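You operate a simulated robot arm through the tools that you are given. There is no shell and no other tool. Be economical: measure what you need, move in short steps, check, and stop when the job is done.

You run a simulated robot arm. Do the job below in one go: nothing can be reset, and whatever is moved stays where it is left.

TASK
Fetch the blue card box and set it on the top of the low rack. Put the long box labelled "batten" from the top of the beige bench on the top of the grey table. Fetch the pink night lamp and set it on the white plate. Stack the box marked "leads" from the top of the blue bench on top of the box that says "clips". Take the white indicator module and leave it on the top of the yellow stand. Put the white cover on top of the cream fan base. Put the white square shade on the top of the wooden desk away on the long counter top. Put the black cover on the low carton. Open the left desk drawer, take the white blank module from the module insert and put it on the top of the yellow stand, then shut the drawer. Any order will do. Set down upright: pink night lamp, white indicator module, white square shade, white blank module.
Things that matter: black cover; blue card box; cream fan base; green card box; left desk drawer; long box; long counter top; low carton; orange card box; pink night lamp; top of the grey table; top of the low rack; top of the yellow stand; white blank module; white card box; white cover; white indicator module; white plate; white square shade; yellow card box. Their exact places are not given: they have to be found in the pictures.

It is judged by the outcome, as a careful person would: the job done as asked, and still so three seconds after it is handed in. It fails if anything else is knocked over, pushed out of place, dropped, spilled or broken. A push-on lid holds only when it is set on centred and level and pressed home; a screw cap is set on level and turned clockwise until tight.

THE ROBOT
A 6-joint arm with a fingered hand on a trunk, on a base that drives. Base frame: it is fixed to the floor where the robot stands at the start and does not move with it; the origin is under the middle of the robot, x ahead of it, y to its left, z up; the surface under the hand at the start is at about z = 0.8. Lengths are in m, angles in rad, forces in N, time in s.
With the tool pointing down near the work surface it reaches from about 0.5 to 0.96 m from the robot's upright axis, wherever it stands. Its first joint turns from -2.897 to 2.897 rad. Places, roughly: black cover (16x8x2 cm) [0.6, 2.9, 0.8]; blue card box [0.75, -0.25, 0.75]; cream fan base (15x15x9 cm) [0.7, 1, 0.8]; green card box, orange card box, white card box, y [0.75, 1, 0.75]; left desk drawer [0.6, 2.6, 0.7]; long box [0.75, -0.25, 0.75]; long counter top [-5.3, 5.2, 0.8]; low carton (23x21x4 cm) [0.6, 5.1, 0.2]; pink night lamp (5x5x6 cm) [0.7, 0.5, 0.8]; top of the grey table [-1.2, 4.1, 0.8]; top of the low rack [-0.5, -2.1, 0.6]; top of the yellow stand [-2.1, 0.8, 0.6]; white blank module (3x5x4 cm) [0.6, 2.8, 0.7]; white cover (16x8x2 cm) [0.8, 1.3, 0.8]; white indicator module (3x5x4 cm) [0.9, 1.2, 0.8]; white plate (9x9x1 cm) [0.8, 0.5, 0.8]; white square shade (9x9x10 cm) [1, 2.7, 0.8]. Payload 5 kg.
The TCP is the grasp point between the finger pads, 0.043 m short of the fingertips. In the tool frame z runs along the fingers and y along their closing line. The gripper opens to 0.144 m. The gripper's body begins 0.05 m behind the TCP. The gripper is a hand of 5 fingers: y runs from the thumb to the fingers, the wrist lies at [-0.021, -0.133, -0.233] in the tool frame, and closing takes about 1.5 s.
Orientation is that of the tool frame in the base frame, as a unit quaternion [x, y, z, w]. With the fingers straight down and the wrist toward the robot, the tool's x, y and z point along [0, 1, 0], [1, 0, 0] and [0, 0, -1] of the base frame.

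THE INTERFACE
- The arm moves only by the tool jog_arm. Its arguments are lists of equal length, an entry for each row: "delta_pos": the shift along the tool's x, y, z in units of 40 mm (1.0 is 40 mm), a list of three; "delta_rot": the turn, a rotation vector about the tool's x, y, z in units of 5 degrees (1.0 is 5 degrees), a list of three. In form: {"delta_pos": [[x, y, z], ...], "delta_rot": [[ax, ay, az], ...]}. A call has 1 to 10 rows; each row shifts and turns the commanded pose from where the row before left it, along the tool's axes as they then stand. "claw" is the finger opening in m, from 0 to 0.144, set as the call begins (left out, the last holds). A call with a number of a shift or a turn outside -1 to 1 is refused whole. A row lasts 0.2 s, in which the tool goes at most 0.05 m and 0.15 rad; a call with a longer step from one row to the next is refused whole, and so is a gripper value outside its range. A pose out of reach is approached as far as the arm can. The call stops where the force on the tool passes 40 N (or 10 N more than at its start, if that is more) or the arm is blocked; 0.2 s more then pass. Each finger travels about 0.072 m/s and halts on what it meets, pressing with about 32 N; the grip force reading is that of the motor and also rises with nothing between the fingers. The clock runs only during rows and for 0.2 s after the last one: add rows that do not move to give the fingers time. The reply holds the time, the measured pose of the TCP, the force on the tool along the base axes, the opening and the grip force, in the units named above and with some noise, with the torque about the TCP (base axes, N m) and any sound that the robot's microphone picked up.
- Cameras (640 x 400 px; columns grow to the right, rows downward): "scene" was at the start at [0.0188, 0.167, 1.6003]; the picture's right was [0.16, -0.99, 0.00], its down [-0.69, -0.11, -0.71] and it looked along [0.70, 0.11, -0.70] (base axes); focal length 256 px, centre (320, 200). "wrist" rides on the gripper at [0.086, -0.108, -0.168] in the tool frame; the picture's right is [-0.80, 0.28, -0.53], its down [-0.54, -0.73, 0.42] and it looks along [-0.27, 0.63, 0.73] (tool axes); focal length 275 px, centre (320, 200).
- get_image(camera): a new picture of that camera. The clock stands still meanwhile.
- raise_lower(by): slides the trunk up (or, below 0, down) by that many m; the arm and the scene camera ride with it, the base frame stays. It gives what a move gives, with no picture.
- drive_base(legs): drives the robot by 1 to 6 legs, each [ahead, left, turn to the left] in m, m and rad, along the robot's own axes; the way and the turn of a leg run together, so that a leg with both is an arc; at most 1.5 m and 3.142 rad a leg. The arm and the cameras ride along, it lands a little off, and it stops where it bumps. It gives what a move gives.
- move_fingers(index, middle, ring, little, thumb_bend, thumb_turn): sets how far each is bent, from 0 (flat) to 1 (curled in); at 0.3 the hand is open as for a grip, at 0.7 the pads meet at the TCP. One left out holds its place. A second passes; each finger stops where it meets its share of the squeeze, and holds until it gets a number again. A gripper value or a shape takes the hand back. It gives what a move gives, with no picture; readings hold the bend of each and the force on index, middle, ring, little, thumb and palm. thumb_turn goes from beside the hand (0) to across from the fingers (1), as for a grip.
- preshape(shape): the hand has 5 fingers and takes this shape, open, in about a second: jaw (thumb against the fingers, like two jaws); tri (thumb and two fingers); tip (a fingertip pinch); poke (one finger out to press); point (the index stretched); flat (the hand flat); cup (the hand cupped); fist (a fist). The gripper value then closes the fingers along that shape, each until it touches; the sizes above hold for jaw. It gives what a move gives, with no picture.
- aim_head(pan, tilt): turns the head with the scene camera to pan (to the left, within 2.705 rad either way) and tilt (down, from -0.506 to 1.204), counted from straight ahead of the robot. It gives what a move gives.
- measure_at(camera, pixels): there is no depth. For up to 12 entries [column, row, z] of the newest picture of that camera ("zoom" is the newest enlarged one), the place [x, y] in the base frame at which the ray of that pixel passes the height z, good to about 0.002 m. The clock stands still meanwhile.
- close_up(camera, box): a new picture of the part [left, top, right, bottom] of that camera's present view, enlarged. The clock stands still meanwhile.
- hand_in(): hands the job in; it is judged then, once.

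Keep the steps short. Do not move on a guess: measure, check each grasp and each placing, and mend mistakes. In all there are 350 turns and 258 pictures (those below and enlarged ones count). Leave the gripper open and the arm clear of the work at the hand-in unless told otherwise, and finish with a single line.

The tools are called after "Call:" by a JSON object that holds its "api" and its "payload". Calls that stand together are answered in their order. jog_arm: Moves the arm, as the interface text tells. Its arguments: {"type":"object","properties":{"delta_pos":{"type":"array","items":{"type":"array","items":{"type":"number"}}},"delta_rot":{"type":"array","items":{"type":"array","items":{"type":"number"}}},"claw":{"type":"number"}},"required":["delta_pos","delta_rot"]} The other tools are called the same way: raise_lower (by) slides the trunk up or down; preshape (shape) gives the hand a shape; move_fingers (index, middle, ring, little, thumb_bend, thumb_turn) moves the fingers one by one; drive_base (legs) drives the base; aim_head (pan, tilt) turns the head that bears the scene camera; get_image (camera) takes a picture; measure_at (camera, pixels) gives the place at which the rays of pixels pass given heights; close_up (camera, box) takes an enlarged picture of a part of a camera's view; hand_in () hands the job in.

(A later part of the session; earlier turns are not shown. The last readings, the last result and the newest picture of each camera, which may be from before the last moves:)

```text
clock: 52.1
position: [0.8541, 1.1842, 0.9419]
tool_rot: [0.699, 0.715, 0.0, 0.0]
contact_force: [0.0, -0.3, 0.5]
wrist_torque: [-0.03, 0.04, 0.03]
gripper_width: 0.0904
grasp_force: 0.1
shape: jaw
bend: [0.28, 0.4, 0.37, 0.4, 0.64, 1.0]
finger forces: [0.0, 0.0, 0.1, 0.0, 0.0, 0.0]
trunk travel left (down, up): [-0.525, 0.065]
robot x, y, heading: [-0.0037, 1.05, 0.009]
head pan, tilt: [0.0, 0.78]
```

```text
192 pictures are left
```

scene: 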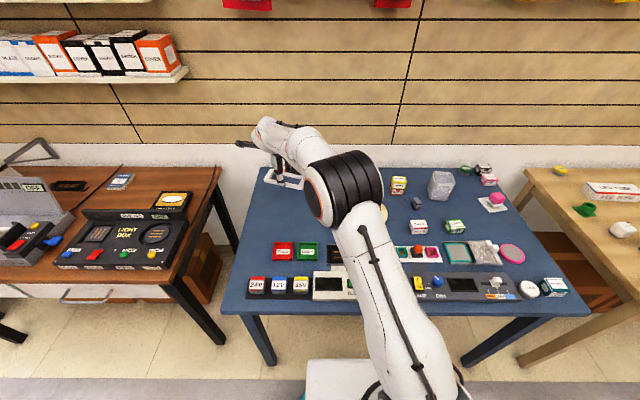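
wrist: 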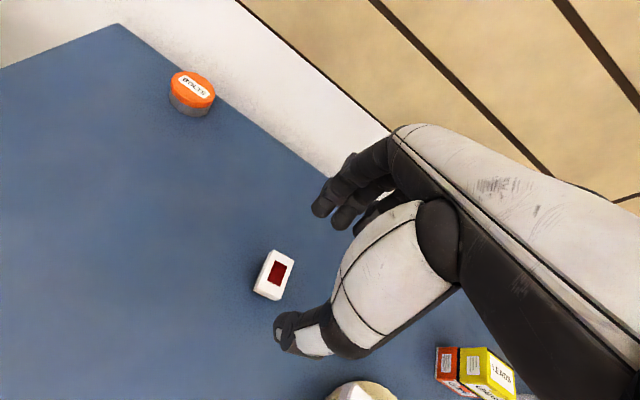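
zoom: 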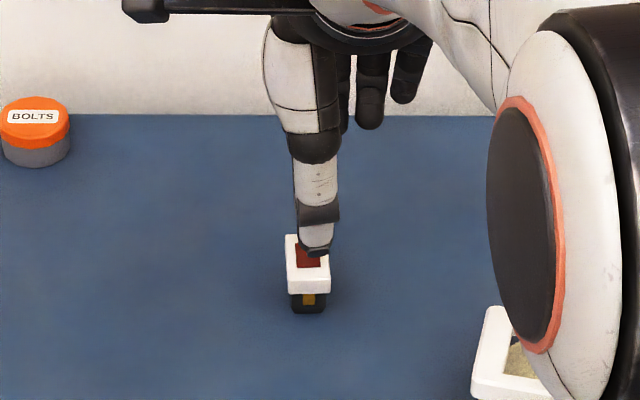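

Aligned. I descend and close.

Call:
{"api": "jog_arm", "payload": {"delta_pos": [[0, 0, 0.8], [0, 0, 0.8], [0, 0, 0.74]], "delta_rot": [[0, 0, 0], [0, 0, 0], [0, 0, 0]]}}

Call:
{"api": "get_image", "payload": {"camera": "wrist"}}

Call:
{"api": "jog_arm", "payload": {"delta_pos": [[0, 0, 0], [0, 0, 0], [0, 0, 0], [0, 0, 0], [0, 0, 0], [0, 0, 0]], "delta_rot": [[0, 0, 0], [0, 0, 0], [0, 0, 0], [0, 0, 0], [0, 0, 0], [0, 0, 0]], "claw": 0.02}}

Call:
{"api": "get_image", "payload": {"camera": "wrist"}}

```text
clock: 52.9
position: [0.853, 1.1834, 0.8494]
tool_rot: [0.701, 0.713, 0.0, 0.0]
contact_force: [1.1, 0.5, 0.1]
wrist_torque: [-0.01, 0.01, 0.01]
gripper_width: 0.0902
grasp_force: 0.0
shape: jaw
bend: [0.28, 0.4, 0.37, 0.4, 0.64, 1.0]
finger forces: [0.0, 0.0, 0.0, 0.1, 0.1, 0.0]
trunk travel left (down, up): [-0.525, 0.065]
robot x, y, heading: [-0.0032, 1.0509, 0.006]
head pan, tilt: [0.0, 0.78]
```

```text
191 pictures are left
```

wrist: 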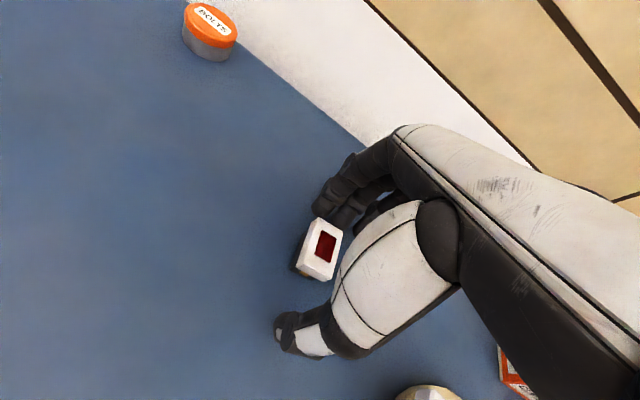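

```text
clock: 54.3
position: [0.8531, 1.1834, 0.85]
tool_rot: [0.7, 0.714, 0.0, 0.0]
contact_force: [0.5, -0.7, 0.4]
wrist_torque: [0.04, 0.0, 0.04]
gripper_width: 0.034
grasp_force: 31.9
shape: jaw
bend: [0.73, 0.6, 0.6, 0.57, 0.76, 1.0]
finger forces: [21.7, 6.0, 0.1, 0.0, 22.7, 0.0]
trunk travel left (down, up): [-0.525, 0.065]
robot x, y, heading: [0.0003, 1.0498, 0.004]
head pan, tilt: [0.0, 0.78]
```

```text
190 pictures are left
```

wrist: 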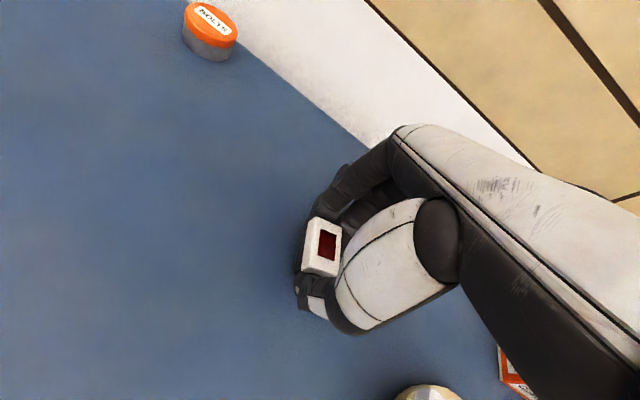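

Gripped. I lift and check.

Call:
{"api": "jog_arm", "payload": {"delta_pos": [[0, 0, -0.4], [0, 0, -0.8], [0, 0, -1], [0, 0, -1], [0, 0, -1]], "delta_rot": [[0, 0, 0], [0, 0, 0], [0, 0, 0], [0, 0, 0], [0, 0, 0]]}}

Call:
{"api": "close_up", "payload": {"camera": "wrist", "box": [240, 180, 400, 330]}}

Call:
{"api": "close_up", "payload": {"camera": "scene", "box": [300, 120, 364, 180]}}

```text
clock: 55.5
position: [0.852, 1.1835, 1.0162]
tool_rot: [0.7, 0.714, -0.001, -0.001]
contact_force: [-1.4, -0.4, -1.0]
wrist_torque: [-0.01, -0.03, -0.01]
gripper_width: 0.034
grasp_force: 32.3
shape: jaw
bend: [0.73, 0.6, 0.6, 0.57, 0.76, 1.0]
finger forces: [21.7, 5.7, 0.0, 0.1, 22.8, 0.0]
trunk travel left (down, up): [-0.525, 0.065]
robot x, y, heading: [-0.001, 1.0501, 0.006]
head pan, tilt: [0.0, 0.78]
```

```text
2.67 times, centred on (320, 255) of wrist
```

zoom: 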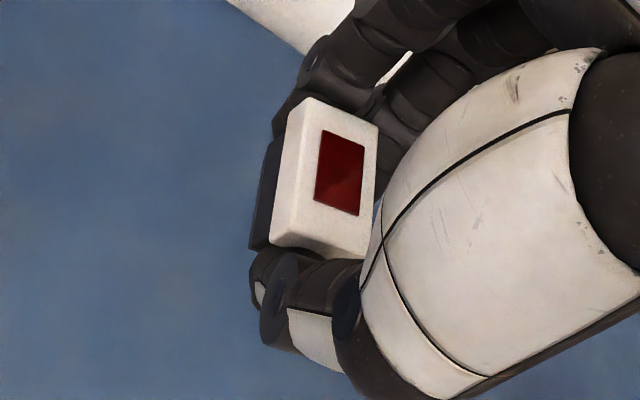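

```text
6.67 times, centred on (332, 150) of scene
```

zoom: 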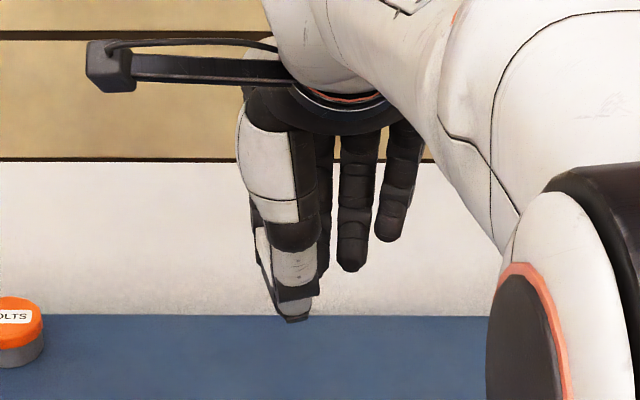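

The white sliver left of the thumb looks tilted, so I zoom in.

Call:
{"api": "close_up", "payload": {"camera": "scene", "box": [318, 150, 342, 172]}}

```text
16.00 times, centred on (330, 161) of scene
```

zoom: 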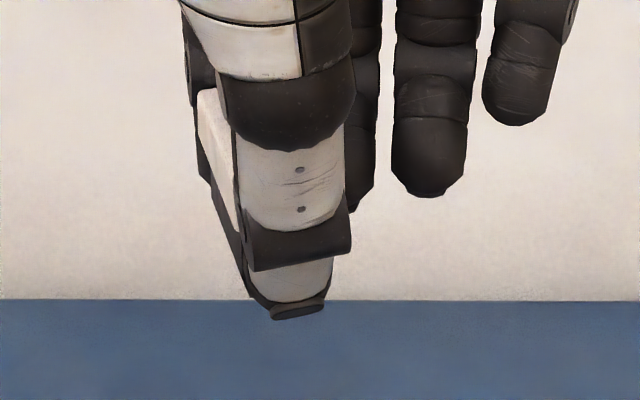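

Call:
{"api": "close_up", "payload": {"camera": "wrist", "box": [290, 205, 354, 285]}}

```text
5.00 times, centred on (322, 245) of wrist
```

zoom: 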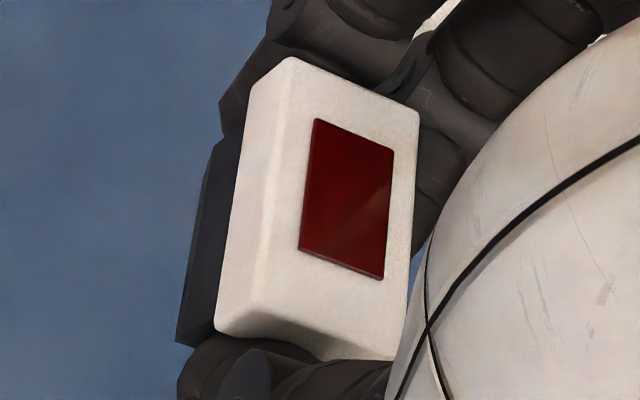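

The module is nearly upright in the grip (its side-to-top ratio matches about 3° of tilt). I retract the arm and look behind for the yellow stand.

Call:
{"api": "jog_arm", "payload": {"delta_pos": [[0, -0.9, -0.4], [0, -0.9, -0.4], [0, -0.9, -0.4], [0, -0.9, 0], [0, -0.9, 0], [0, -0.9, 0], [0, -0.9, 0]], "delta_rot": [[0, 0, 0], [0, 0, 0], [0, 0, 0], [0, 0, 0], [0, 0, 0], [0, 0, 0], [0, 0, 0]]}}

Call:
{"api": "aim_head", "payload": {"pan": 2.7, "tilt": 0.35}}

Call:
{"api": "get_image", "payload": {"camera": "scene"}}

Call:
{"api": "aim_head", "payload": {"pan": -2.5, "tilt": 0.35}}

Call:
{"api": "get_image", "payload": {"camera": "scene"}}

```text
clock: 57.1
position: [0.6012, 1.1782, 1.0652]
tool_rot: [0.7, 0.715, 0.0, 0.0]
contact_force: [0.3, 0.3, -1.8]
wrist_torque: [0.02, 0.01, -0.03]
gripper_width: 0.034
grasp_force: 32.3
shape: jaw
bend: [0.73, 0.6, 0.6, 0.57, 0.77, 1.0]
finger forces: [21.7, 5.6, 0.0, 0.0, 22.6, 0.0]
trunk travel left (down, up): [-0.525, 0.065]
robot x, y, heading: [-0.0041, 1.0542, 0.007]
head pan, tilt: [0.0, 0.78]
```

```text
clock: 59.5
position: [0.6009, 1.1776, 1.0661]
tool_rot: [0.7, 0.714, 0.0, 0.001]
contact_force: [-0.2, -0.8, -0.5]
wrist_torque: [0.0, -0.02, -0.03]
gripper_width: 0.034
grasp_force: 32.0
shape: jaw
bend: [0.73, 0.6, 0.6, 0.57, 0.77, 1.0]
finger forces: [21.7, 5.7, 0.0, 0.0, 22.7, 0.0]
trunk travel left (down, up): [-0.525, 0.065]
robot x, y, heading: [-0.0041, 1.0549, 0.006]
head pan, tilt: [2.7, 0.351]
```

```text
185 pictures are left
```

scene: 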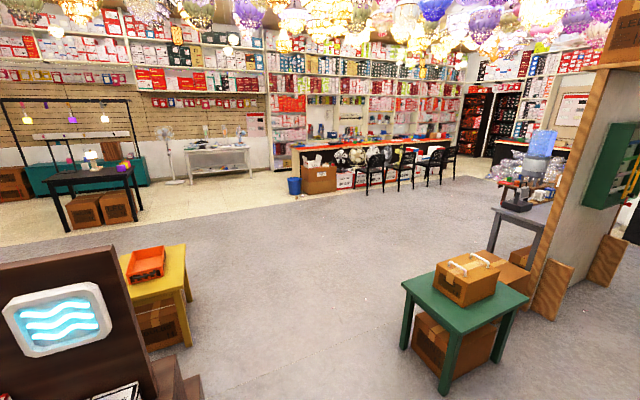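

```text
clock: 63.6
position: [0.6012, 1.1776, 1.0654]
tool_rot: [0.7, 0.714, -0.001, 0.0]
contact_force: [-0.5, 0.9, -0.4]
wrist_torque: [0.02, 0.01, 0.0]
gripper_width: 0.0341
grasp_force: 32.2
shape: jaw
bend: [0.73, 0.6, 0.6, 0.57, 0.77, 1.0]
finger forces: [21.6, 5.6, 0.0, 0.1, 22.7, 0.0]
trunk travel left (down, up): [-0.525, 0.065]
robot x, y, heading: [-0.0039, 1.0489, -0.0]
head pan, tilt: [-2.499, 0.351]
```

```text
184 pictures are left
```

scene: 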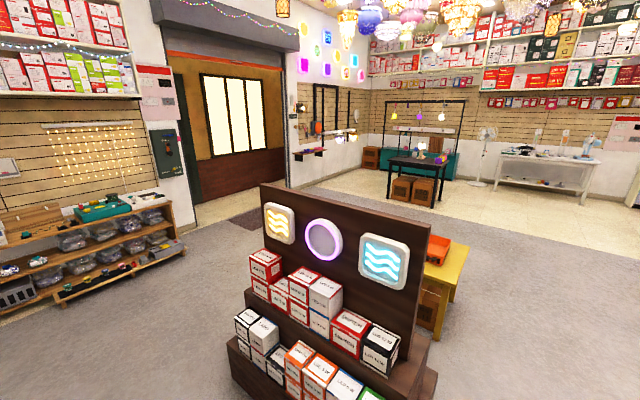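

The yellow stand, with an orange tray on it, is behind the dark display shelf. I measure what shows here and then from the other side.

Call:
{"api": "measure_at", "payload": {"camera": "scene", "pixels": [[470, 247, 0.6], [440, 308, 0.6], [435, 375, 0.05], [437, 397, 0.0], [230, 345, 0.2], [447, 340, 0.0], [410, 360, 0.5], [184, 250, 0.0]]}}

Call:
{"api": "aim_head", "payload": {"pan": 2.7, "tilt": 0.6}}

Call:
{"api": "get_image", "payload": {"camera": "scene"}}

```text
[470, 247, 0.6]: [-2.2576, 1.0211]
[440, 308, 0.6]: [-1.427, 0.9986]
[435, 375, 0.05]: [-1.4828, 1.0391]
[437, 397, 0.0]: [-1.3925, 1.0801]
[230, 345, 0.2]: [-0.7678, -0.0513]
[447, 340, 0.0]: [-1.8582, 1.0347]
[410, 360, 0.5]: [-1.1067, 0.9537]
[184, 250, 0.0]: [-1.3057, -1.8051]
```

```text
clock: 67.7
position: [0.6022, 1.1784, 1.064]
tool_rot: [0.7, 0.714, 0.0, 0.0]
contact_force: [-0.1, 1.5, -0.9]
wrist_torque: [-0.02, 0.02, 0.01]
gripper_width: 0.0337
grasp_force: 31.8
shape: jaw
bend: [0.73, 0.6, 0.6, 0.57, 0.77, 1.0]
finger forces: [21.7, 5.7, 0.0, 0.0, 22.7, 0.1]
trunk travel left (down, up): [-0.525, 0.065]
robot x, y, heading: [-0.0058, 1.05, 0.008]
head pan, tilt: [2.7, 0.6]
```

```text
183 pictures are left
```

scene: 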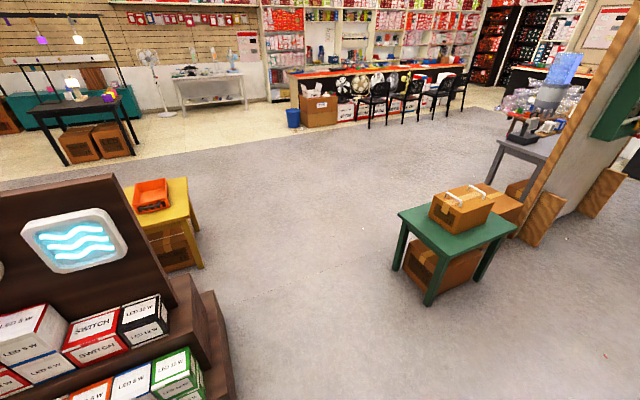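

I measure the stand's corners, the tray, the display shelf, the green side table and the grey table.

Call:
{"api": "measure_at", "payload": {"camera": "scene", "pixels": [[187, 178, 0.6], [191, 216, 0.6], [142, 230, 0.6], [136, 213, 0.6], [171, 208, 0.6], [168, 186, 0.6], [202, 268, 0.0], [237, 395, 0.0], [210, 290, 0.25], [165, 275, 0.75], [398, 272, 0.0], [492, 160, 0.8]]}}

Call:
{"api": "close_up", "payload": {"camera": "scene", "box": [90, 150, 250, 280]}}

```text
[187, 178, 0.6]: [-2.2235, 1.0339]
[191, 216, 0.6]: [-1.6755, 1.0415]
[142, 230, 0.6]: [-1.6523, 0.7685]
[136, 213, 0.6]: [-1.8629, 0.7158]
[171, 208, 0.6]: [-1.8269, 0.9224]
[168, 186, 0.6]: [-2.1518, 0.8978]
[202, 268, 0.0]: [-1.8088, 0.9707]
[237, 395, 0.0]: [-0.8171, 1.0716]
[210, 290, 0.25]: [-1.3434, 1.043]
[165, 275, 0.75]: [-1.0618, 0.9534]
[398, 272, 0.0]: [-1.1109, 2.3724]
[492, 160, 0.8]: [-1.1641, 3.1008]
```

```text
3.08 times, centred on (170, 215) of scene
```

zoom: 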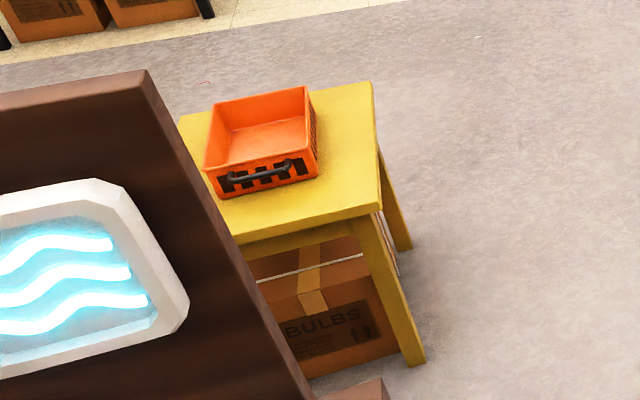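

The stand top spans x≈-2.25..-1.68 with its +y edge at about y=1.035, and there is free space beside the tray. I check the green table to be sure of the corridor.

Call:
{"api": "measure_at", "payload": {"camera": "scene", "pixels": [[430, 305, 0.0], [398, 272, 0.0], [478, 282, 0.0], [400, 213, 0.55], [435, 254, 0.55], [517, 226, 0.55], [446, 190, 0.55]]}}

Call:
{"api": "drive_base", "payload": {"legs": [[-0.25, 0.35, 0], [-0.2, 0.35, 0]]}}

Call:
{"api": "get_image", "payload": {"camera": "scene"}}

```text
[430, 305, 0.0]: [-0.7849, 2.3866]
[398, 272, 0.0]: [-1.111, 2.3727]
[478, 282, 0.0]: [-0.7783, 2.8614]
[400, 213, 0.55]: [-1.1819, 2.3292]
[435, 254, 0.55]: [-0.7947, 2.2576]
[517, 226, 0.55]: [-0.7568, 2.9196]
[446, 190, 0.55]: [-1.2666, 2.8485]
```

```text
clock: 72.4
position: [0.1426, 1.8708, 1.0656]
tool_rot: [0.7, 0.714, 0.001, 0.0]
contact_force: [-0.9, -0.4, 0.0]
wrist_torque: [-0.03, -0.03, 0.0]
gripper_width: 0.0338
grasp_force: 31.9
shape: jaw
bend: [0.73, 0.6, 0.6, 0.57, 0.77, 1.0]
finger forces: [21.8, 5.7, 0.0, 0.1, 22.7, 0.0]
trunk travel left (down, up): [-0.525, 0.065]
robot x, y, heading: [-0.4631, 1.7451, 0.009]
head pan, tilt: [2.7, 0.6]
```

```text
181 pictures are left
```

scene: 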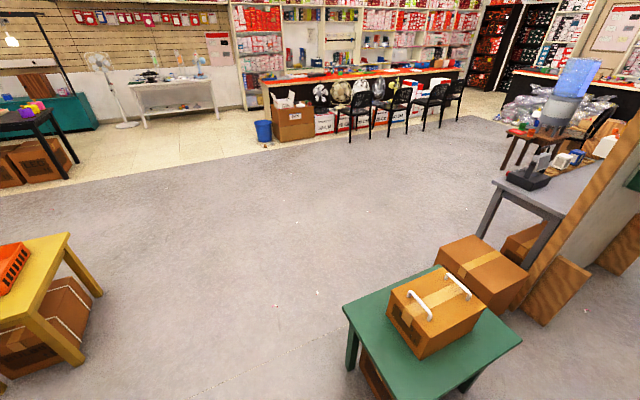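

The corridor is clear. I drive back 1.45 m and turn right to face the stand.

Call:
{"api": "drive_base", "payload": {"legs": [[-1.45, 0, 0], [0, 0, -1.571]]}}

Call:
{"api": "aim_head", "payload": {"pan": 0.0, "tilt": 0.8}}

Call:
{"api": "get_image", "payload": {"camera": "scene"}}

Call:
{"api": "get_image", "payload": {"camera": "wrist"}}

```text
clock: 83.4
position: [-1.7763, 1.1369, 1.0645]
tool_rot: [1.0, 0.013, -0.001, 0.0]
contact_force: [0.7, 0.0, -0.1]
wrist_torque: [-0.02, 0.06, -0.05]
gripper_width: 0.0339
grasp_force: 31.7
shape: jaw
bend: [0.73, 0.6, 0.6, 0.57, 0.77, 1.0]
finger forces: [21.7, 5.7, 0.0, 0.0, 22.1, 0.1]
trunk travel left (down, up): [-0.525, 0.065]
robot x, y, heading: [-1.9074, 1.7377, -1.557]
head pan, tilt: [2.7, 0.6]
```

```text
clock: 85.8
position: [-1.7762, 1.1361, 1.0653]
tool_rot: [1.0, 0.013, -0.001, 0.001]
contact_force: [-0.1, 0.1, -0.5]
wrist_torque: [0.02, 0.02, -0.03]
gripper_width: 0.0338
grasp_force: 31.8
shape: jaw
bend: [0.73, 0.6, 0.6, 0.57, 0.77, 1.0]
finger forces: [21.8, 5.6, 0.0, 0.0, 22.1, 0.0]
trunk travel left (down, up): [-0.525, 0.065]
robot x, y, heading: [-1.906, 1.7377, -1.557]
head pan, tilt: [0.0, 0.799]
```

```text
180 pictures are left
```

scene: 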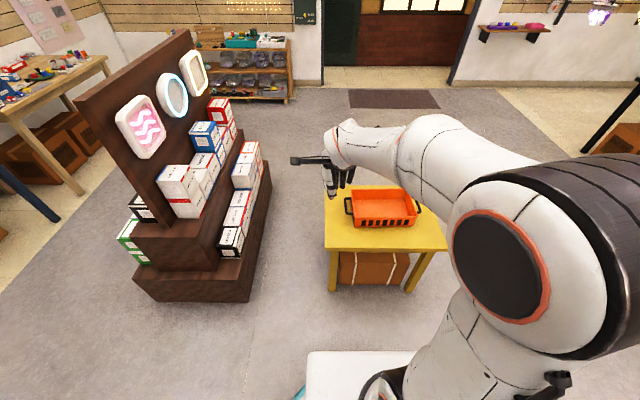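

```text
179 pictures are left
```

wrist: 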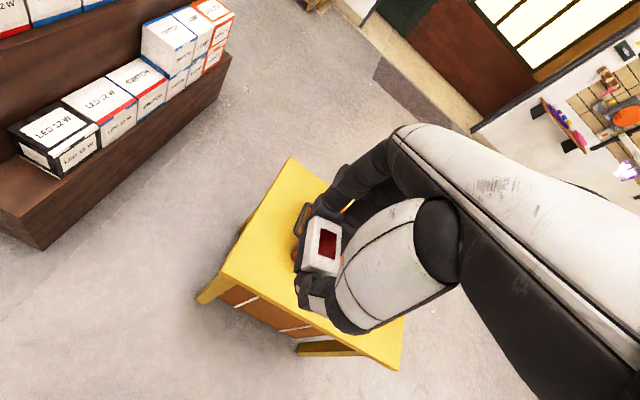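

I measure the stand top and tray here.

Call:
{"api": "close_up", "payload": {"camera": "scene", "box": [300, 170, 460, 270]}}

Call:
{"api": "measure_at", "payload": {"camera": "scene", "pixels": [[325, 248, 0.6], [446, 249, 0.6], [325, 190, 0.6], [352, 228, 0.6], [416, 224, 0.6], [347, 195, 0.6], [335, 235, 0.6], [335, 205, 0.6]]}}

Call:
{"api": "measure_at", "payload": {"camera": "wrist", "pixels": [[224, 268, 0.6], [397, 370, 0.6], [288, 157, 0.6]]}}

```text
4.00 times, centred on (380, 220) of scene
```

zoom: 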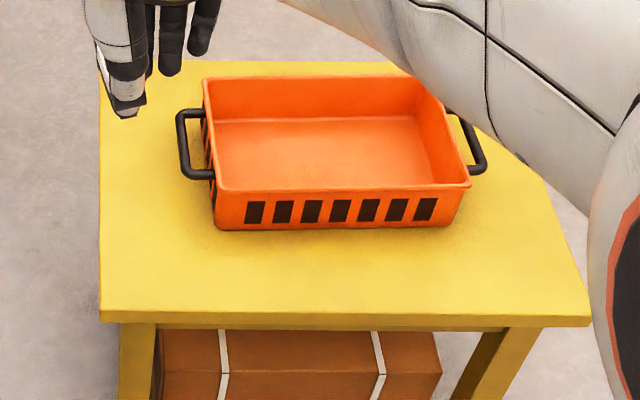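

```text
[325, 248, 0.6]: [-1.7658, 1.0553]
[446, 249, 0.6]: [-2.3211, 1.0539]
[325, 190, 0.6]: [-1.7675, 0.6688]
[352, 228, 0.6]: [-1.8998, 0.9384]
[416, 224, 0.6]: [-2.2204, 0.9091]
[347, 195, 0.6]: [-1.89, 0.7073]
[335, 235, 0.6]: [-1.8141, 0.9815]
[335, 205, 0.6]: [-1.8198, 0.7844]
```

```text
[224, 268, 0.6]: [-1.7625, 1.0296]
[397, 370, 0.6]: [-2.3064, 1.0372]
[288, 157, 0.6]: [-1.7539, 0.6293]
```

From the two views the stand top is nearer z≈0.55, and there is a free strip in front of the tray (y≈0.90..1.02). I move the module over (-1.85, 0.975) and lower the trunk.

Call:
{"api": "jog_arm", "payload": {"delta_pos": [[-0.39, 0.776, 0], [-0.39, 0.776, 0], [-0.39, 0.776, 0], [-0.39, 0.776, 0], [-0.39, 0.776, 0]], "delta_rot": [[0, 0, 0], [0, 0, 0], [0, 0, 0], [0, 0, 0], [0, 0, 0]]}}

Call:
{"api": "raise_lower", "payload": {"by": -0.32}}

Call:
{"api": "get_image", "payload": {"camera": "scene"}}

Call:
{"api": "get_image", "payload": {"camera": "wrist"}}

```text
clock: 87.0
position: [-1.8513, 0.9788, 1.065]
tool_rot: [1.0, 0.013, 0.0, -0.001]
contact_force: [0.2, 1.0, -1.1]
wrist_torque: [-0.02, 0.02, 0.01]
gripper_width: 0.0335
grasp_force: 31.9
shape: jaw
bend: [0.73, 0.6, 0.6, 0.57, 0.77, 1.0]
finger forces: [21.9, 5.6, 0.0, 0.1, 22.3, 0.0]
trunk travel left (down, up): [-0.525, 0.065]
robot x, y, heading: [-1.9051, 1.7386, -1.558]
head pan, tilt: [0.0, 0.799]
```

```text
clock: 90.1
position: [-1.8517, 0.979, 0.7451]
tool_rot: [1.0, 0.012, 0.001, 0.0]
contact_force: [-0.5, 0.5, 0.0]
wrist_torque: [-0.02, 0.01, 0.01]
gripper_width: 0.0338
grasp_force: 32.5
shape: jaw
bend: [0.73, 0.6, 0.6, 0.57, 0.77, 1.0]
finger forces: [21.9, 5.5, 0.0, 0.0, 22.2, 0.0]
trunk travel left (down, up): [-0.205, 0.385]
robot x, y, heading: [-1.9035, 1.7385, -1.558]
head pan, tilt: [0.0, 0.799]
```

```text
177 pictures are left
```

scene: 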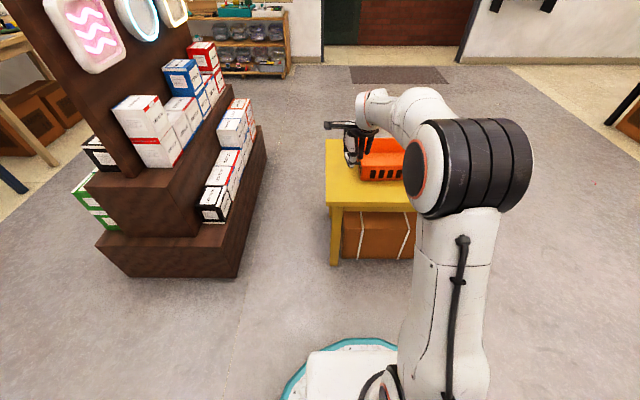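

```text
176 pictures are left
```

wrist: 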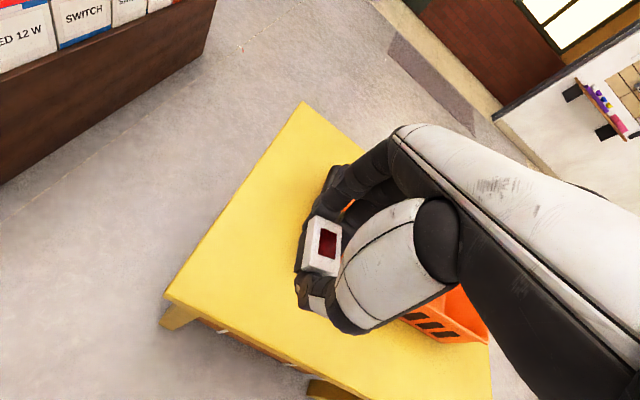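

I use both cameras on the stand's front-left corner to fix its height.

Call:
{"api": "measure_at", "payload": {"camera": "scene", "pixels": [[328, 204, 0.6], [328, 204, 0.55], [326, 139, 0.6], [326, 139, 0.55], [361, 180, 0.55]]}}

Call:
{"api": "measure_at", "payload": {"camera": "wrist", "pixels": [[166, 297, 0.6], [166, 297, 0.55], [304, 102, 0.6], [304, 102, 0.55], [401, 318, 0.55]]}}

Call:
{"api": "close_up", "payload": {"camera": "scene", "box": [316, 100, 428, 170]}}

```text
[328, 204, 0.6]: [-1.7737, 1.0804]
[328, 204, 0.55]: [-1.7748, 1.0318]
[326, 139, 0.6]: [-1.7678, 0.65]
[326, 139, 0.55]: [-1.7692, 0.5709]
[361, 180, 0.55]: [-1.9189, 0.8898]
```

```text
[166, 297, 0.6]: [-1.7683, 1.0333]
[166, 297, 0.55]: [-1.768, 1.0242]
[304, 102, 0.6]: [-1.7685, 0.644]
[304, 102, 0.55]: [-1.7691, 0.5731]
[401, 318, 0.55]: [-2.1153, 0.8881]
```

```text
5.71 times, centred on (372, 135) of scene
```

zoom: 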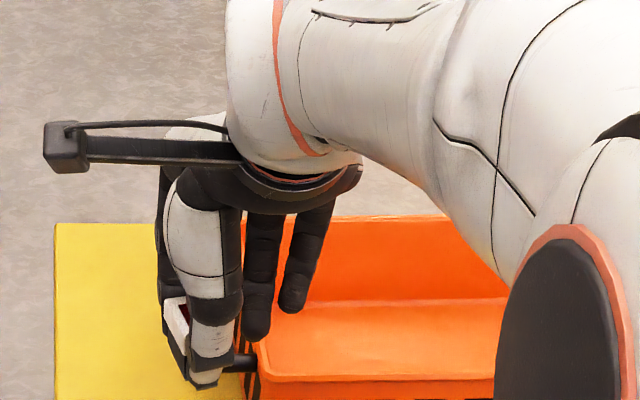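

The stand top is at about z=0.545. I lower to just above it.

Call:
{"api": "jog_arm", "payload": {"delta_pos": [[0, 0, 0.8], [0, 0, 0.8], [0, 0, 0.8], [0, 0, 0.7]], "delta_rot": [[0, 0, 0], [0, 0, 0], [0, 0, 0], [0, 0, 0]]}}

Call:
{"api": "close_up", "payload": {"camera": "scene", "box": [316, 130, 428, 210]}}

Call:
{"api": "get_image", "payload": {"camera": "wrist"}}

```text
clock: 91.1
position: [-1.8494, 0.9795, 0.6215]
tool_rot: [1.0, 0.014, 0.0, 0.0]
contact_force: [0.7, 0.6, 1.1]
wrist_torque: [0.01, -0.01, 0.0]
gripper_width: 0.0337
grasp_force: 31.5
shape: jaw
bend: [0.73, 0.6, 0.6, 0.57, 0.77, 1.0]
finger forces: [21.8, 5.4, 0.0, 0.0, 22.1, 0.0]
trunk travel left (down, up): [-0.205, 0.385]
robot x, y, heading: [-1.9031, 1.741, -1.558]
head pan, tilt: [0.0, 0.799]
```

```text
5.00 times, centred on (372, 170) of scene
```

zoom: 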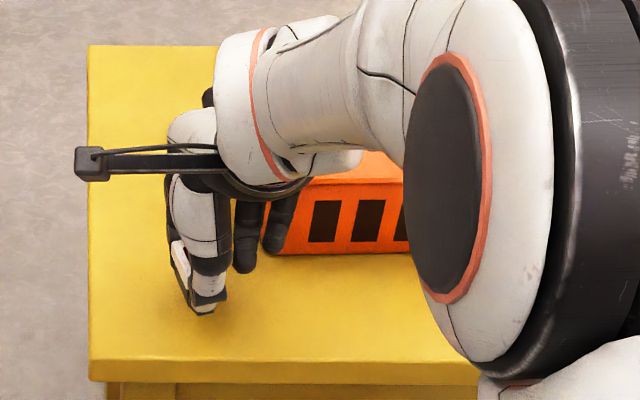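

```text
173 pictures are left
```

wrist: 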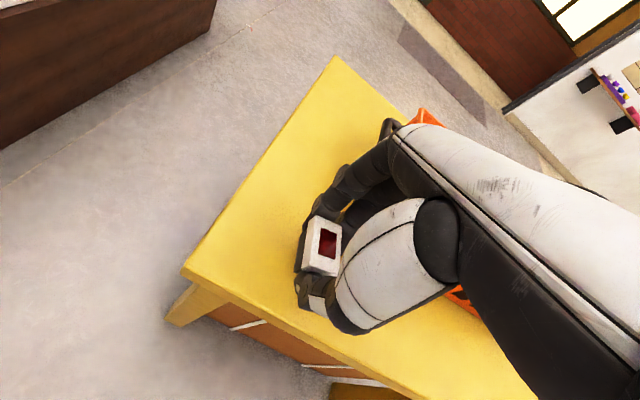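

Clear of the tray. I lower in small steps to contact.

Call:
{"api": "jog_arm", "payload": {"delta_pos": [[0, 0, 0.2], [0, 0, 0.15], [0, 0, 0.1], [0, 0, 0.05], [0, 0, 0.05]], "delta_rot": [[0, 0, 0], [0, 0, 0], [0, 0, 0], [0, 0, 0], [0, 0, 0]]}}

```text
clock: 92.3
position: [-1.8506, 0.9796, 0.5992]
tool_rot: [1.0, 0.013, 0.0, 0.0]
contact_force: [-0.7, 0.2, -0.1]
wrist_torque: [-0.01, -0.02, -0.03]
gripper_width: 0.0339
grasp_force: 32.3
shape: jaw
bend: [0.73, 0.6, 0.6, 0.57, 0.77, 1.0]
finger forces: [21.8, 5.4, 0.0, 0.1, 22.2, 0.1]
trunk travel left (down, up): [-0.205, 0.385]
robot x, y, heading: [-1.905, 1.7367, -1.556]
head pan, tilt: [0.0, 0.799]
```

Call:
{"api": "jog_arm", "payload": {"delta_pos": [[0, 0, 0.05], [0, 0, 0.05], [0, 0, 0.05]], "delta_rot": [[0, 0, 0], [0, 0, 0], [0, 0, 0]]}}

```text
clock: 93.1
position: [-1.8513, 0.9777, 0.597]
tool_rot: [1.0, 0.013, 0.0, 0.003]
contact_force: [-0.2, 2.1, 13.1]
wrist_torque: [-0.18, -0.07, 0.0]
gripper_width: 0.034
grasp_force: 32.3
shape: jaw
bend: [0.74, 0.6, 0.6, 0.57, 0.77, 1.0]
finger forces: [19.8, 5.4, 0.1, 0.0, 24.0, 0.0]
trunk travel left (down, up): [-0.205, 0.385]
robot x, y, heading: [-1.906, 1.7385, -1.557]
head pan, tilt: [0.0, 0.799]
```

Contact. I open slightly and check that it stands.

Call:
{"api": "jog_arm", "payload": {"delta_pos": [[0, 0, -0.02], [0, 0, 0], [0, 0, 0], [0, 0, 0]], "delta_rot": [[0, 0, 0], [0, 0, 0], [0, 0, 0], [0, 0, 0]], "claw": 0.075}}

Call:
{"api": "jog_arm", "payload": {"delta_pos": [[0, 0, -0.3], [0, 0, -0.8], [0, 0, -1], [0, 0, -1], [0, 0, -1]], "delta_rot": [[0, 0, 0], [0, 0, 0], [0, 0, 0], [0, 0, 0], [0, 0, 0]]}}

Call:
{"api": "get_image", "payload": {"camera": "wrist"}}

Call:
{"api": "close_up", "payload": {"camera": "scene", "box": [316, 130, 428, 210]}}

```text
clock: 94.1
position: [-1.8502, 0.9791, 0.5939]
tool_rot: [1.0, 0.013, 0.0, 0.0]
contact_force: [0.1, 2.3, 5.2]
wrist_torque: [-0.16, -0.04, 0.04]
gripper_width: 0.0731
grasp_force: 0.1
shape: jaw
bend: [0.74, 0.44, 0.41, 0.4, 0.69, 1.0]
finger forces: [4.4, 1.0, 0.1, 0.0, 0.0, 0.0]
trunk travel left (down, up): [-0.205, 0.385]
robot x, y, heading: [-1.9067, 1.7366, -1.557]
head pan, tilt: [0.0, 0.799]
```

```text
clock: 95.3
position: [-1.8501, 0.9785, 0.7581]
tool_rot: [1.0, 0.011, 0.0, -0.001]
contact_force: [-0.8, 0.7, -0.7]
wrist_torque: [0.03, 0.01, 0.01]
gripper_width: 0.0746
grasp_force: 0.1
shape: jaw
bend: [0.74, 0.44, 0.41, 0.4, 0.69, 1.0]
finger forces: [0.0, 0.0, 0.1, 0.1, 0.0, 0.1]
trunk travel left (down, up): [-0.205, 0.385]
robot x, y, heading: [-1.9026, 1.7402, -1.557]
head pan, tilt: [0.0, 0.799]
```

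```text
172 pictures are left
```

wrist: 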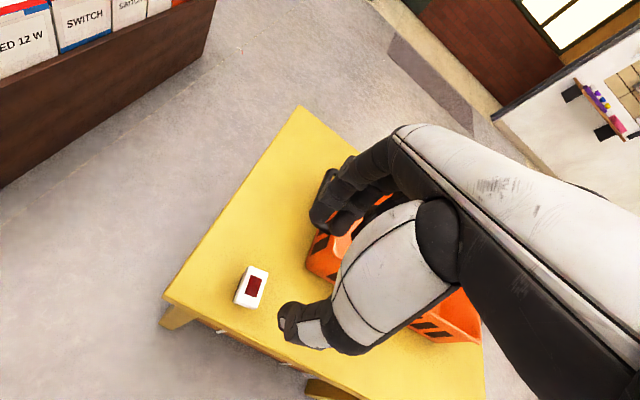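

```text
5.00 times, centred on (372, 170) of scene
```

zoom: 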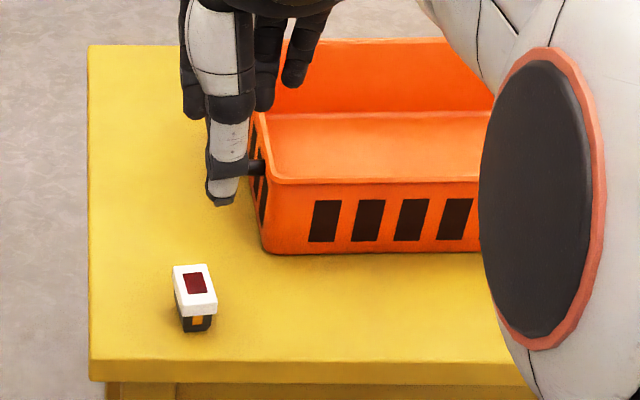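

The indicator stands upright on the stand. I retract, raise the trunk, turn back and drive toward the desk.

Call:
{"api": "jog_arm", "payload": {"delta_pos": [[0, -0.2, -1], [0, -0.9, -0.8], [0, -0.9, 0], [0, -0.9, 0], [0, -0.9, 0], [0, -0.9, 0], [0, -0.9, 0]], "delta_rot": [[0, 0, 0], [0, 0, 0], [0, 0, 0], [0, 0, 0], [0, 0, 0], [0, 0, 0], [0, 0, 0]], "claw": 0.144}}

Call:
{"api": "raise_lower", "payload": {"by": 0.35}}

Call:
{"api": "drive_base", "payload": {"legs": [[0, 0, 1.557], [1.4, 0, 0]]}}

Call:
{"api": "aim_head", "payload": {"pan": 0.9, "tilt": 0.5}}

Call:
{"api": "get_image", "payload": {"camera": "scene"}}

```text
clock: 96.9
position: [-1.8562, 1.203, 0.8291]
tool_rot: [1.0, 0.013, 0.0, 0.0]
contact_force: [0.2, -1.5, -0.9]
wrist_torque: [0.1, -0.01, 0.02]
gripper_width: 0.1438
grasp_force: 0.0
shape: jaw
bend: [0.3, 0.3, 0.3, 0.3, 0.3, 0.98]
finger forces: [0.1, 0.0, 0.0, 0.1, 0.1, 0.0]
trunk travel left (down, up): [-0.205, 0.385]
robot x, y, heading: [-1.9082, 1.7428, -1.563]
head pan, tilt: [0.0, 0.799]
```

```text
clock: 100.4
position: [-1.856, 1.203, 1.1801]
tool_rot: [1.0, 0.012, 0.0, 0.0]
contact_force: [0.1, 0.1, -0.3]
wrist_torque: [0.0, -0.01, 0.02]
gripper_width: 0.144
grasp_force: 0.1
shape: jaw
bend: [0.3, 0.3, 0.3, 0.3, 0.3, 0.98]
finger forces: [0.0, 0.0, 0.1, 0.1, 0.1, 0.0]
trunk travel left (down, up): [-0.555, 0.035]
robot x, y, heading: [-1.9058, 1.7387, -1.555]
head pan, tilt: [0.0, 0.799]
```

```text
clock: 111.2
position: [0.0299, 1.7978, 1.1794]
tool_rot: [0.699, 0.715, 0.0, 0.0]
contact_force: [-0.6, -0.6, 0.0]
wrist_torque: [-0.01, -0.04, 0.04]
gripper_width: 0.1438
grasp_force: 0.2
shape: jaw
bend: [0.3, 0.3, 0.3, 0.3, 0.3, 0.98]
finger forces: [0.0, 0.0, 0.0, 0.0, 0.0, 0.0]
trunk travel left (down, up): [-0.555, 0.035]
robot x, y, heading: [-0.5056, 1.7496, 0.01]
head pan, tilt: [0.0, 0.799]
```

```text
clock: 112.4
position: [0.0298, 1.7991, 1.1796]
tool_rot: [0.7, 0.714, 0.001, 0.0]
contact_force: [0.1, -0.3, 0.9]
wrist_torque: [-0.02, 0.0, 0.01]
gripper_width: 0.1438
grasp_force: 0.1
shape: jaw
bend: [0.3, 0.3, 0.3, 0.3, 0.3, 0.98]
finger forces: [0.0, 0.0, 0.0, 0.1, 0.0, 0.0]
trunk travel left (down, up): [-0.555, 0.035]
robot x, y, heading: [-0.503, 1.7476, 0.008]
head pan, tilt: [0.901, 0.499]
```

```text
170 pictures are left
```

scene: 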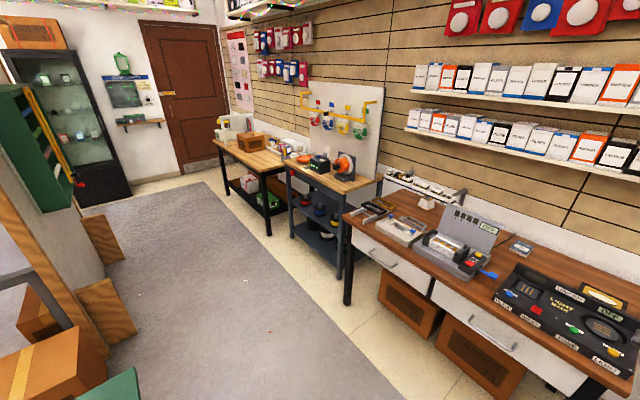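

I see the desk with two drawers. I drive in front of it, at about (-0.05, 2.65).

Call:
{"api": "drive_base", "payload": {"legs": [[0.42, 0, 0], [0, 0.9, 0]]}}

Call:
{"api": "aim_head", "payload": {"pan": 0.15, "tilt": 0.75}}

Call:
{"api": "get_image", "payload": {"camera": "scene"}}

Call:
{"api": "get_image", "payload": {"camera": "wrist"}}

```text
clock: 119.3
position: [0.4457, 2.7045, 1.1793]
tool_rot: [0.7, 0.715, 0.001, 0.001]
contact_force: [-0.6, 0.0, -0.4]
wrist_torque: [0.03, -0.01, 0.01]
gripper_width: 0.1437
grasp_force: 0.1
shape: jaw
bend: [0.3, 0.3, 0.3, 0.3, 0.3, 0.98]
finger forces: [0.1, 0.0, 0.0, 0.0, 0.0, 0.0]
trunk travel left (down, up): [-0.555, 0.035]
robot x, y, heading: [-0.0885, 2.6536, 0.009]
head pan, tilt: [0.901, 0.499]
```

```text
clock: 120.4
position: [0.4459, 2.7036, 1.1795]
tool_rot: [0.699, 0.715, 0.0, 0.001]
contact_force: [-0.2, 0.1, -0.4]
wrist_torque: [-0.03, -0.03, -0.03]
gripper_width: 0.1437
grasp_force: 0.1
shape: jaw
bend: [0.3, 0.3, 0.3, 0.3, 0.3, 0.98]
finger forces: [0.0, 0.0, 0.0, 0.0, 0.0, 0.0]
trunk travel left (down, up): [-0.555, 0.035]
robot x, y, heading: [-0.0926, 2.659, 0.005]
head pan, tilt: [0.15, 0.75]
```

```text
169 pictures are left
```

scene: 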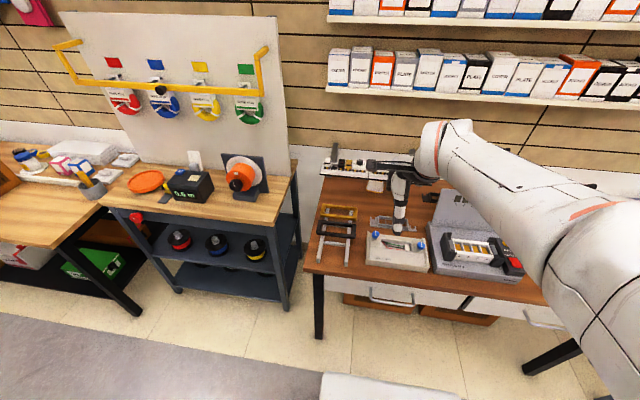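

```text
168 pictures are left
```

wrist: 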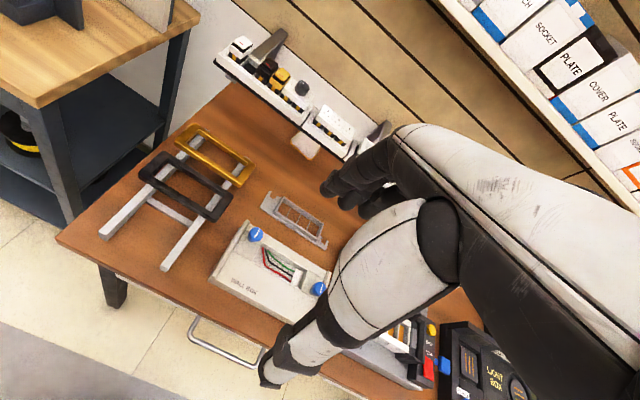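

I zoom on the black cover, the shade area and the drawer handle.

Call:
{"api": "close_up", "payload": {"camera": "wrist", "box": [60, 110, 300, 290]}}

Call:
{"api": "close_up", "payload": {"camera": "wrist", "box": [210, 20, 400, 180]}}

Call:
{"api": "close_up", "payload": {"camera": "scene", "box": [300, 140, 460, 320]}}

```text
2.22 times, centred on (180, 200) of wrist
```

zoom: 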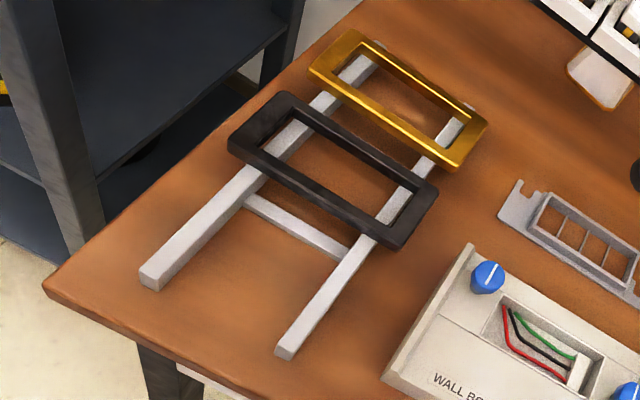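

```text
2.50 times, centred on (305, 100) of wrist
```

zoom: 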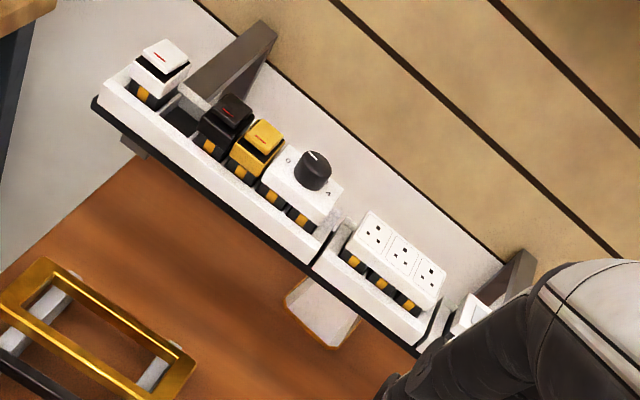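

```text
2.22 times, centred on (380, 230) of scene
```

zoom: 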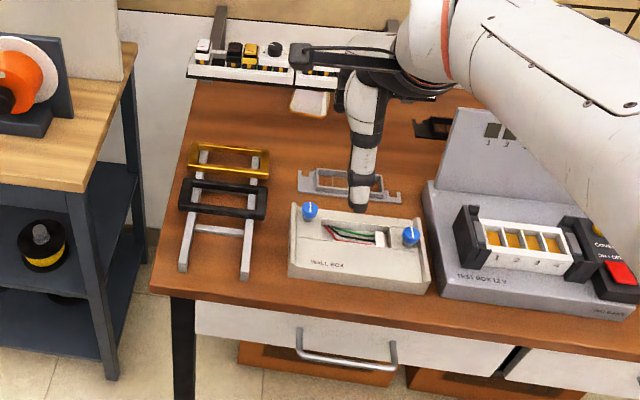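

The black cover is a frame lying on two rails. The shade stands partly under a wall rail. For the drawer I need the handle geometry, so I tilt the head down.

Call:
{"api": "aim_head", "payload": {"pan": 0.35, "tilt": 1.0}}

Call:
{"api": "get_image", "payload": {"camera": "scene"}}

Call:
{"api": "close_up", "payload": {"camera": "wrist", "box": [150, 230, 350, 400]}}

```text
clock: 121.2
position: [0.4457, 2.7034, 1.1801]
tool_rot: [0.7, 0.715, 0.0, 0.001]
contact_force: [-0.7, -0.2, 0.2]
wrist_torque: [0.01, -0.01, 0.01]
gripper_width: 0.144
grasp_force: 0.1
shape: jaw
bend: [0.3, 0.3, 0.3, 0.3, 0.3, 0.98]
finger forces: [0.1, 0.0, 0.0, 0.1, 0.0, 0.0]
trunk travel left (down, up): [-0.555, 0.035]
robot x, y, heading: [-0.0927, 2.6543, 0.013]
head pan, tilt: [0.351, 1.0]
```

```text
164 pictures are left
```

scene: 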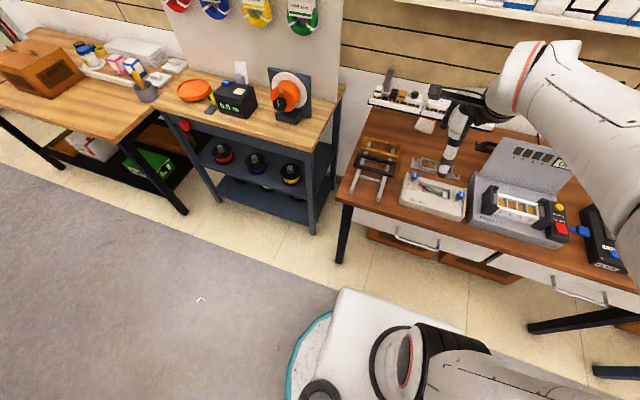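

```text
2.35 times, centred on (250, 315) of wrist
```

zoom: 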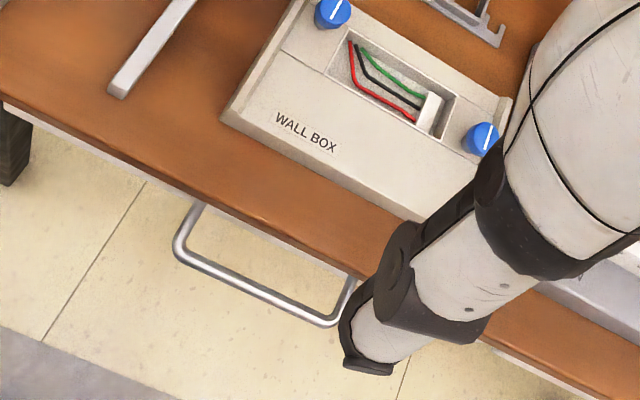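

The handle protrudes beyond the desk edge and is reachable from above. I triangulate it.

Call:
{"api": "close_up", "payload": {"camera": "scene", "box": [340, 190, 468, 270]}}

Call:
{"api": "measure_at", "payload": {"camera": "wrist", "pixels": [[188.5, 333, 0.72], [188.5, 333, 0.68], [254.5, 366, 0.72], [254.5, 366, 0.68], [112.5, 272, 0.8], [262, 349, 0.78], [100, 310, 0.8]]}}

```text
5.00 times, centred on (404, 230) of scene
```

zoom: 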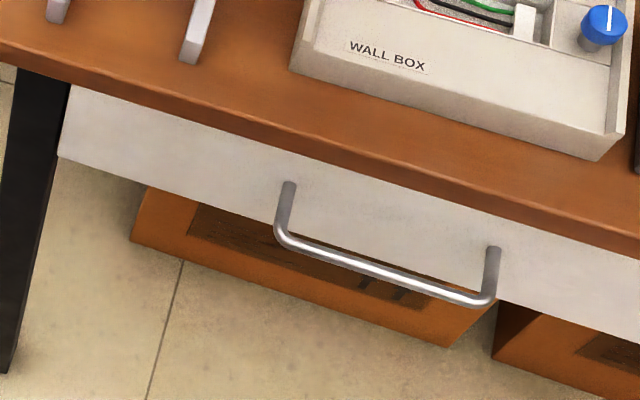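

```text
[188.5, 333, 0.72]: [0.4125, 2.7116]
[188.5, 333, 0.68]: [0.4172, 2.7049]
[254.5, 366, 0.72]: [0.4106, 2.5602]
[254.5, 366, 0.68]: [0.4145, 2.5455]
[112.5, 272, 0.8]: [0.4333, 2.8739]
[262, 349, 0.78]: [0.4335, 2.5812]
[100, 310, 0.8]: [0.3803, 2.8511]
```

Call:
{"api": "measure_at", "payload": {"camera": "zoom", "pixels": [[278, 238, 0.72], [278, 238, 0.68], [487, 298, 0.72], [487, 298, 0.68], [320, 150, 0.8], [290, 183, 0.72], [290, 183, 0.68], [320, 168, 0.78], [60, 155, 0.66]]}}

```text
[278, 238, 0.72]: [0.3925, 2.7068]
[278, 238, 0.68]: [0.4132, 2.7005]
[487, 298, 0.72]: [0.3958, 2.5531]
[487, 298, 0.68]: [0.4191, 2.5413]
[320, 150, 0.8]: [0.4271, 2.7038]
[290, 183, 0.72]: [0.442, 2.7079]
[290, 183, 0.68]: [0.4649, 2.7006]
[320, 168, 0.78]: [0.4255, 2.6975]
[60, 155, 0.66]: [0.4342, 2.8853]
```

The bar is at x≈0.416, z≈0.68, y 2.545–2.705, and the desk edge is at x≈0.43. I'll grip it with the hand pitched about 60° forward, standing to the right for arm room. I drive right 0.62 and bring the hand to the left-front.

Call:
{"api": "drive_base", "payload": {"legs": [[0, -0.62, 0]]}}

Call:
{"api": "jog_arm", "payload": {"delta_pos": [[1, -0.25, 0], [1, -0.25, 0], [1, -0.25, 0], [1, -0.25, 0], [1, -0.25, 0], [1, -0.25, 0], [1, -0.25, 0], [1, -0.25, 0], [1, -0.25, 0], [1, -0.25, 0]], "delta_rot": [[0, 0, 0], [0, 0, 0], [0, 0, 0], [0, 0, 0], [0, 0, 0], [0, 0, 0], [0, 0, 0], [0, 0, 0], [0, 0, 0], [0, 0, 0]]}}

```text
clock: 124.7
position: [0.4495, 2.0836, 1.1804]
tool_rot: [0.699, 0.715, 0.0, 0.0]
contact_force: [0.1, -0.4, -0.2]
wrist_torque: [0.03, -0.02, -0.02]
gripper_width: 0.1434
grasp_force: 0.0
shape: jaw
bend: [0.3, 0.3, 0.3, 0.3, 0.3, 0.98]
finger forces: [0.0, 0.0, 0.0, 0.1, 0.1, 0.0]
trunk travel left (down, up): [-0.555, 0.035]
robot x, y, heading: [-0.089, 2.0342, 0.01]
head pan, tilt: [0.351, 1.0]
```

```text
clock: 126.9
position: [0.3406, 2.4817, 1.1789]
tool_rot: [0.7, 0.714, 0.0, 0.0]
contact_force: [0.4, 0.7, -0.4]
wrist_torque: [-0.02, -0.02, -0.02]
gripper_width: 0.1434
grasp_force: 0.1
shape: jaw
bend: [0.3, 0.3, 0.3, 0.3, 0.3, 0.98]
finger forces: [0.1, 0.1, 0.0, 0.1, 0.1, 0.0]
trunk travel left (down, up): [-0.555, 0.035]
robot x, y, heading: [-0.0843, 2.036, 0.005]
head pan, tilt: [0.351, 1.0]
```

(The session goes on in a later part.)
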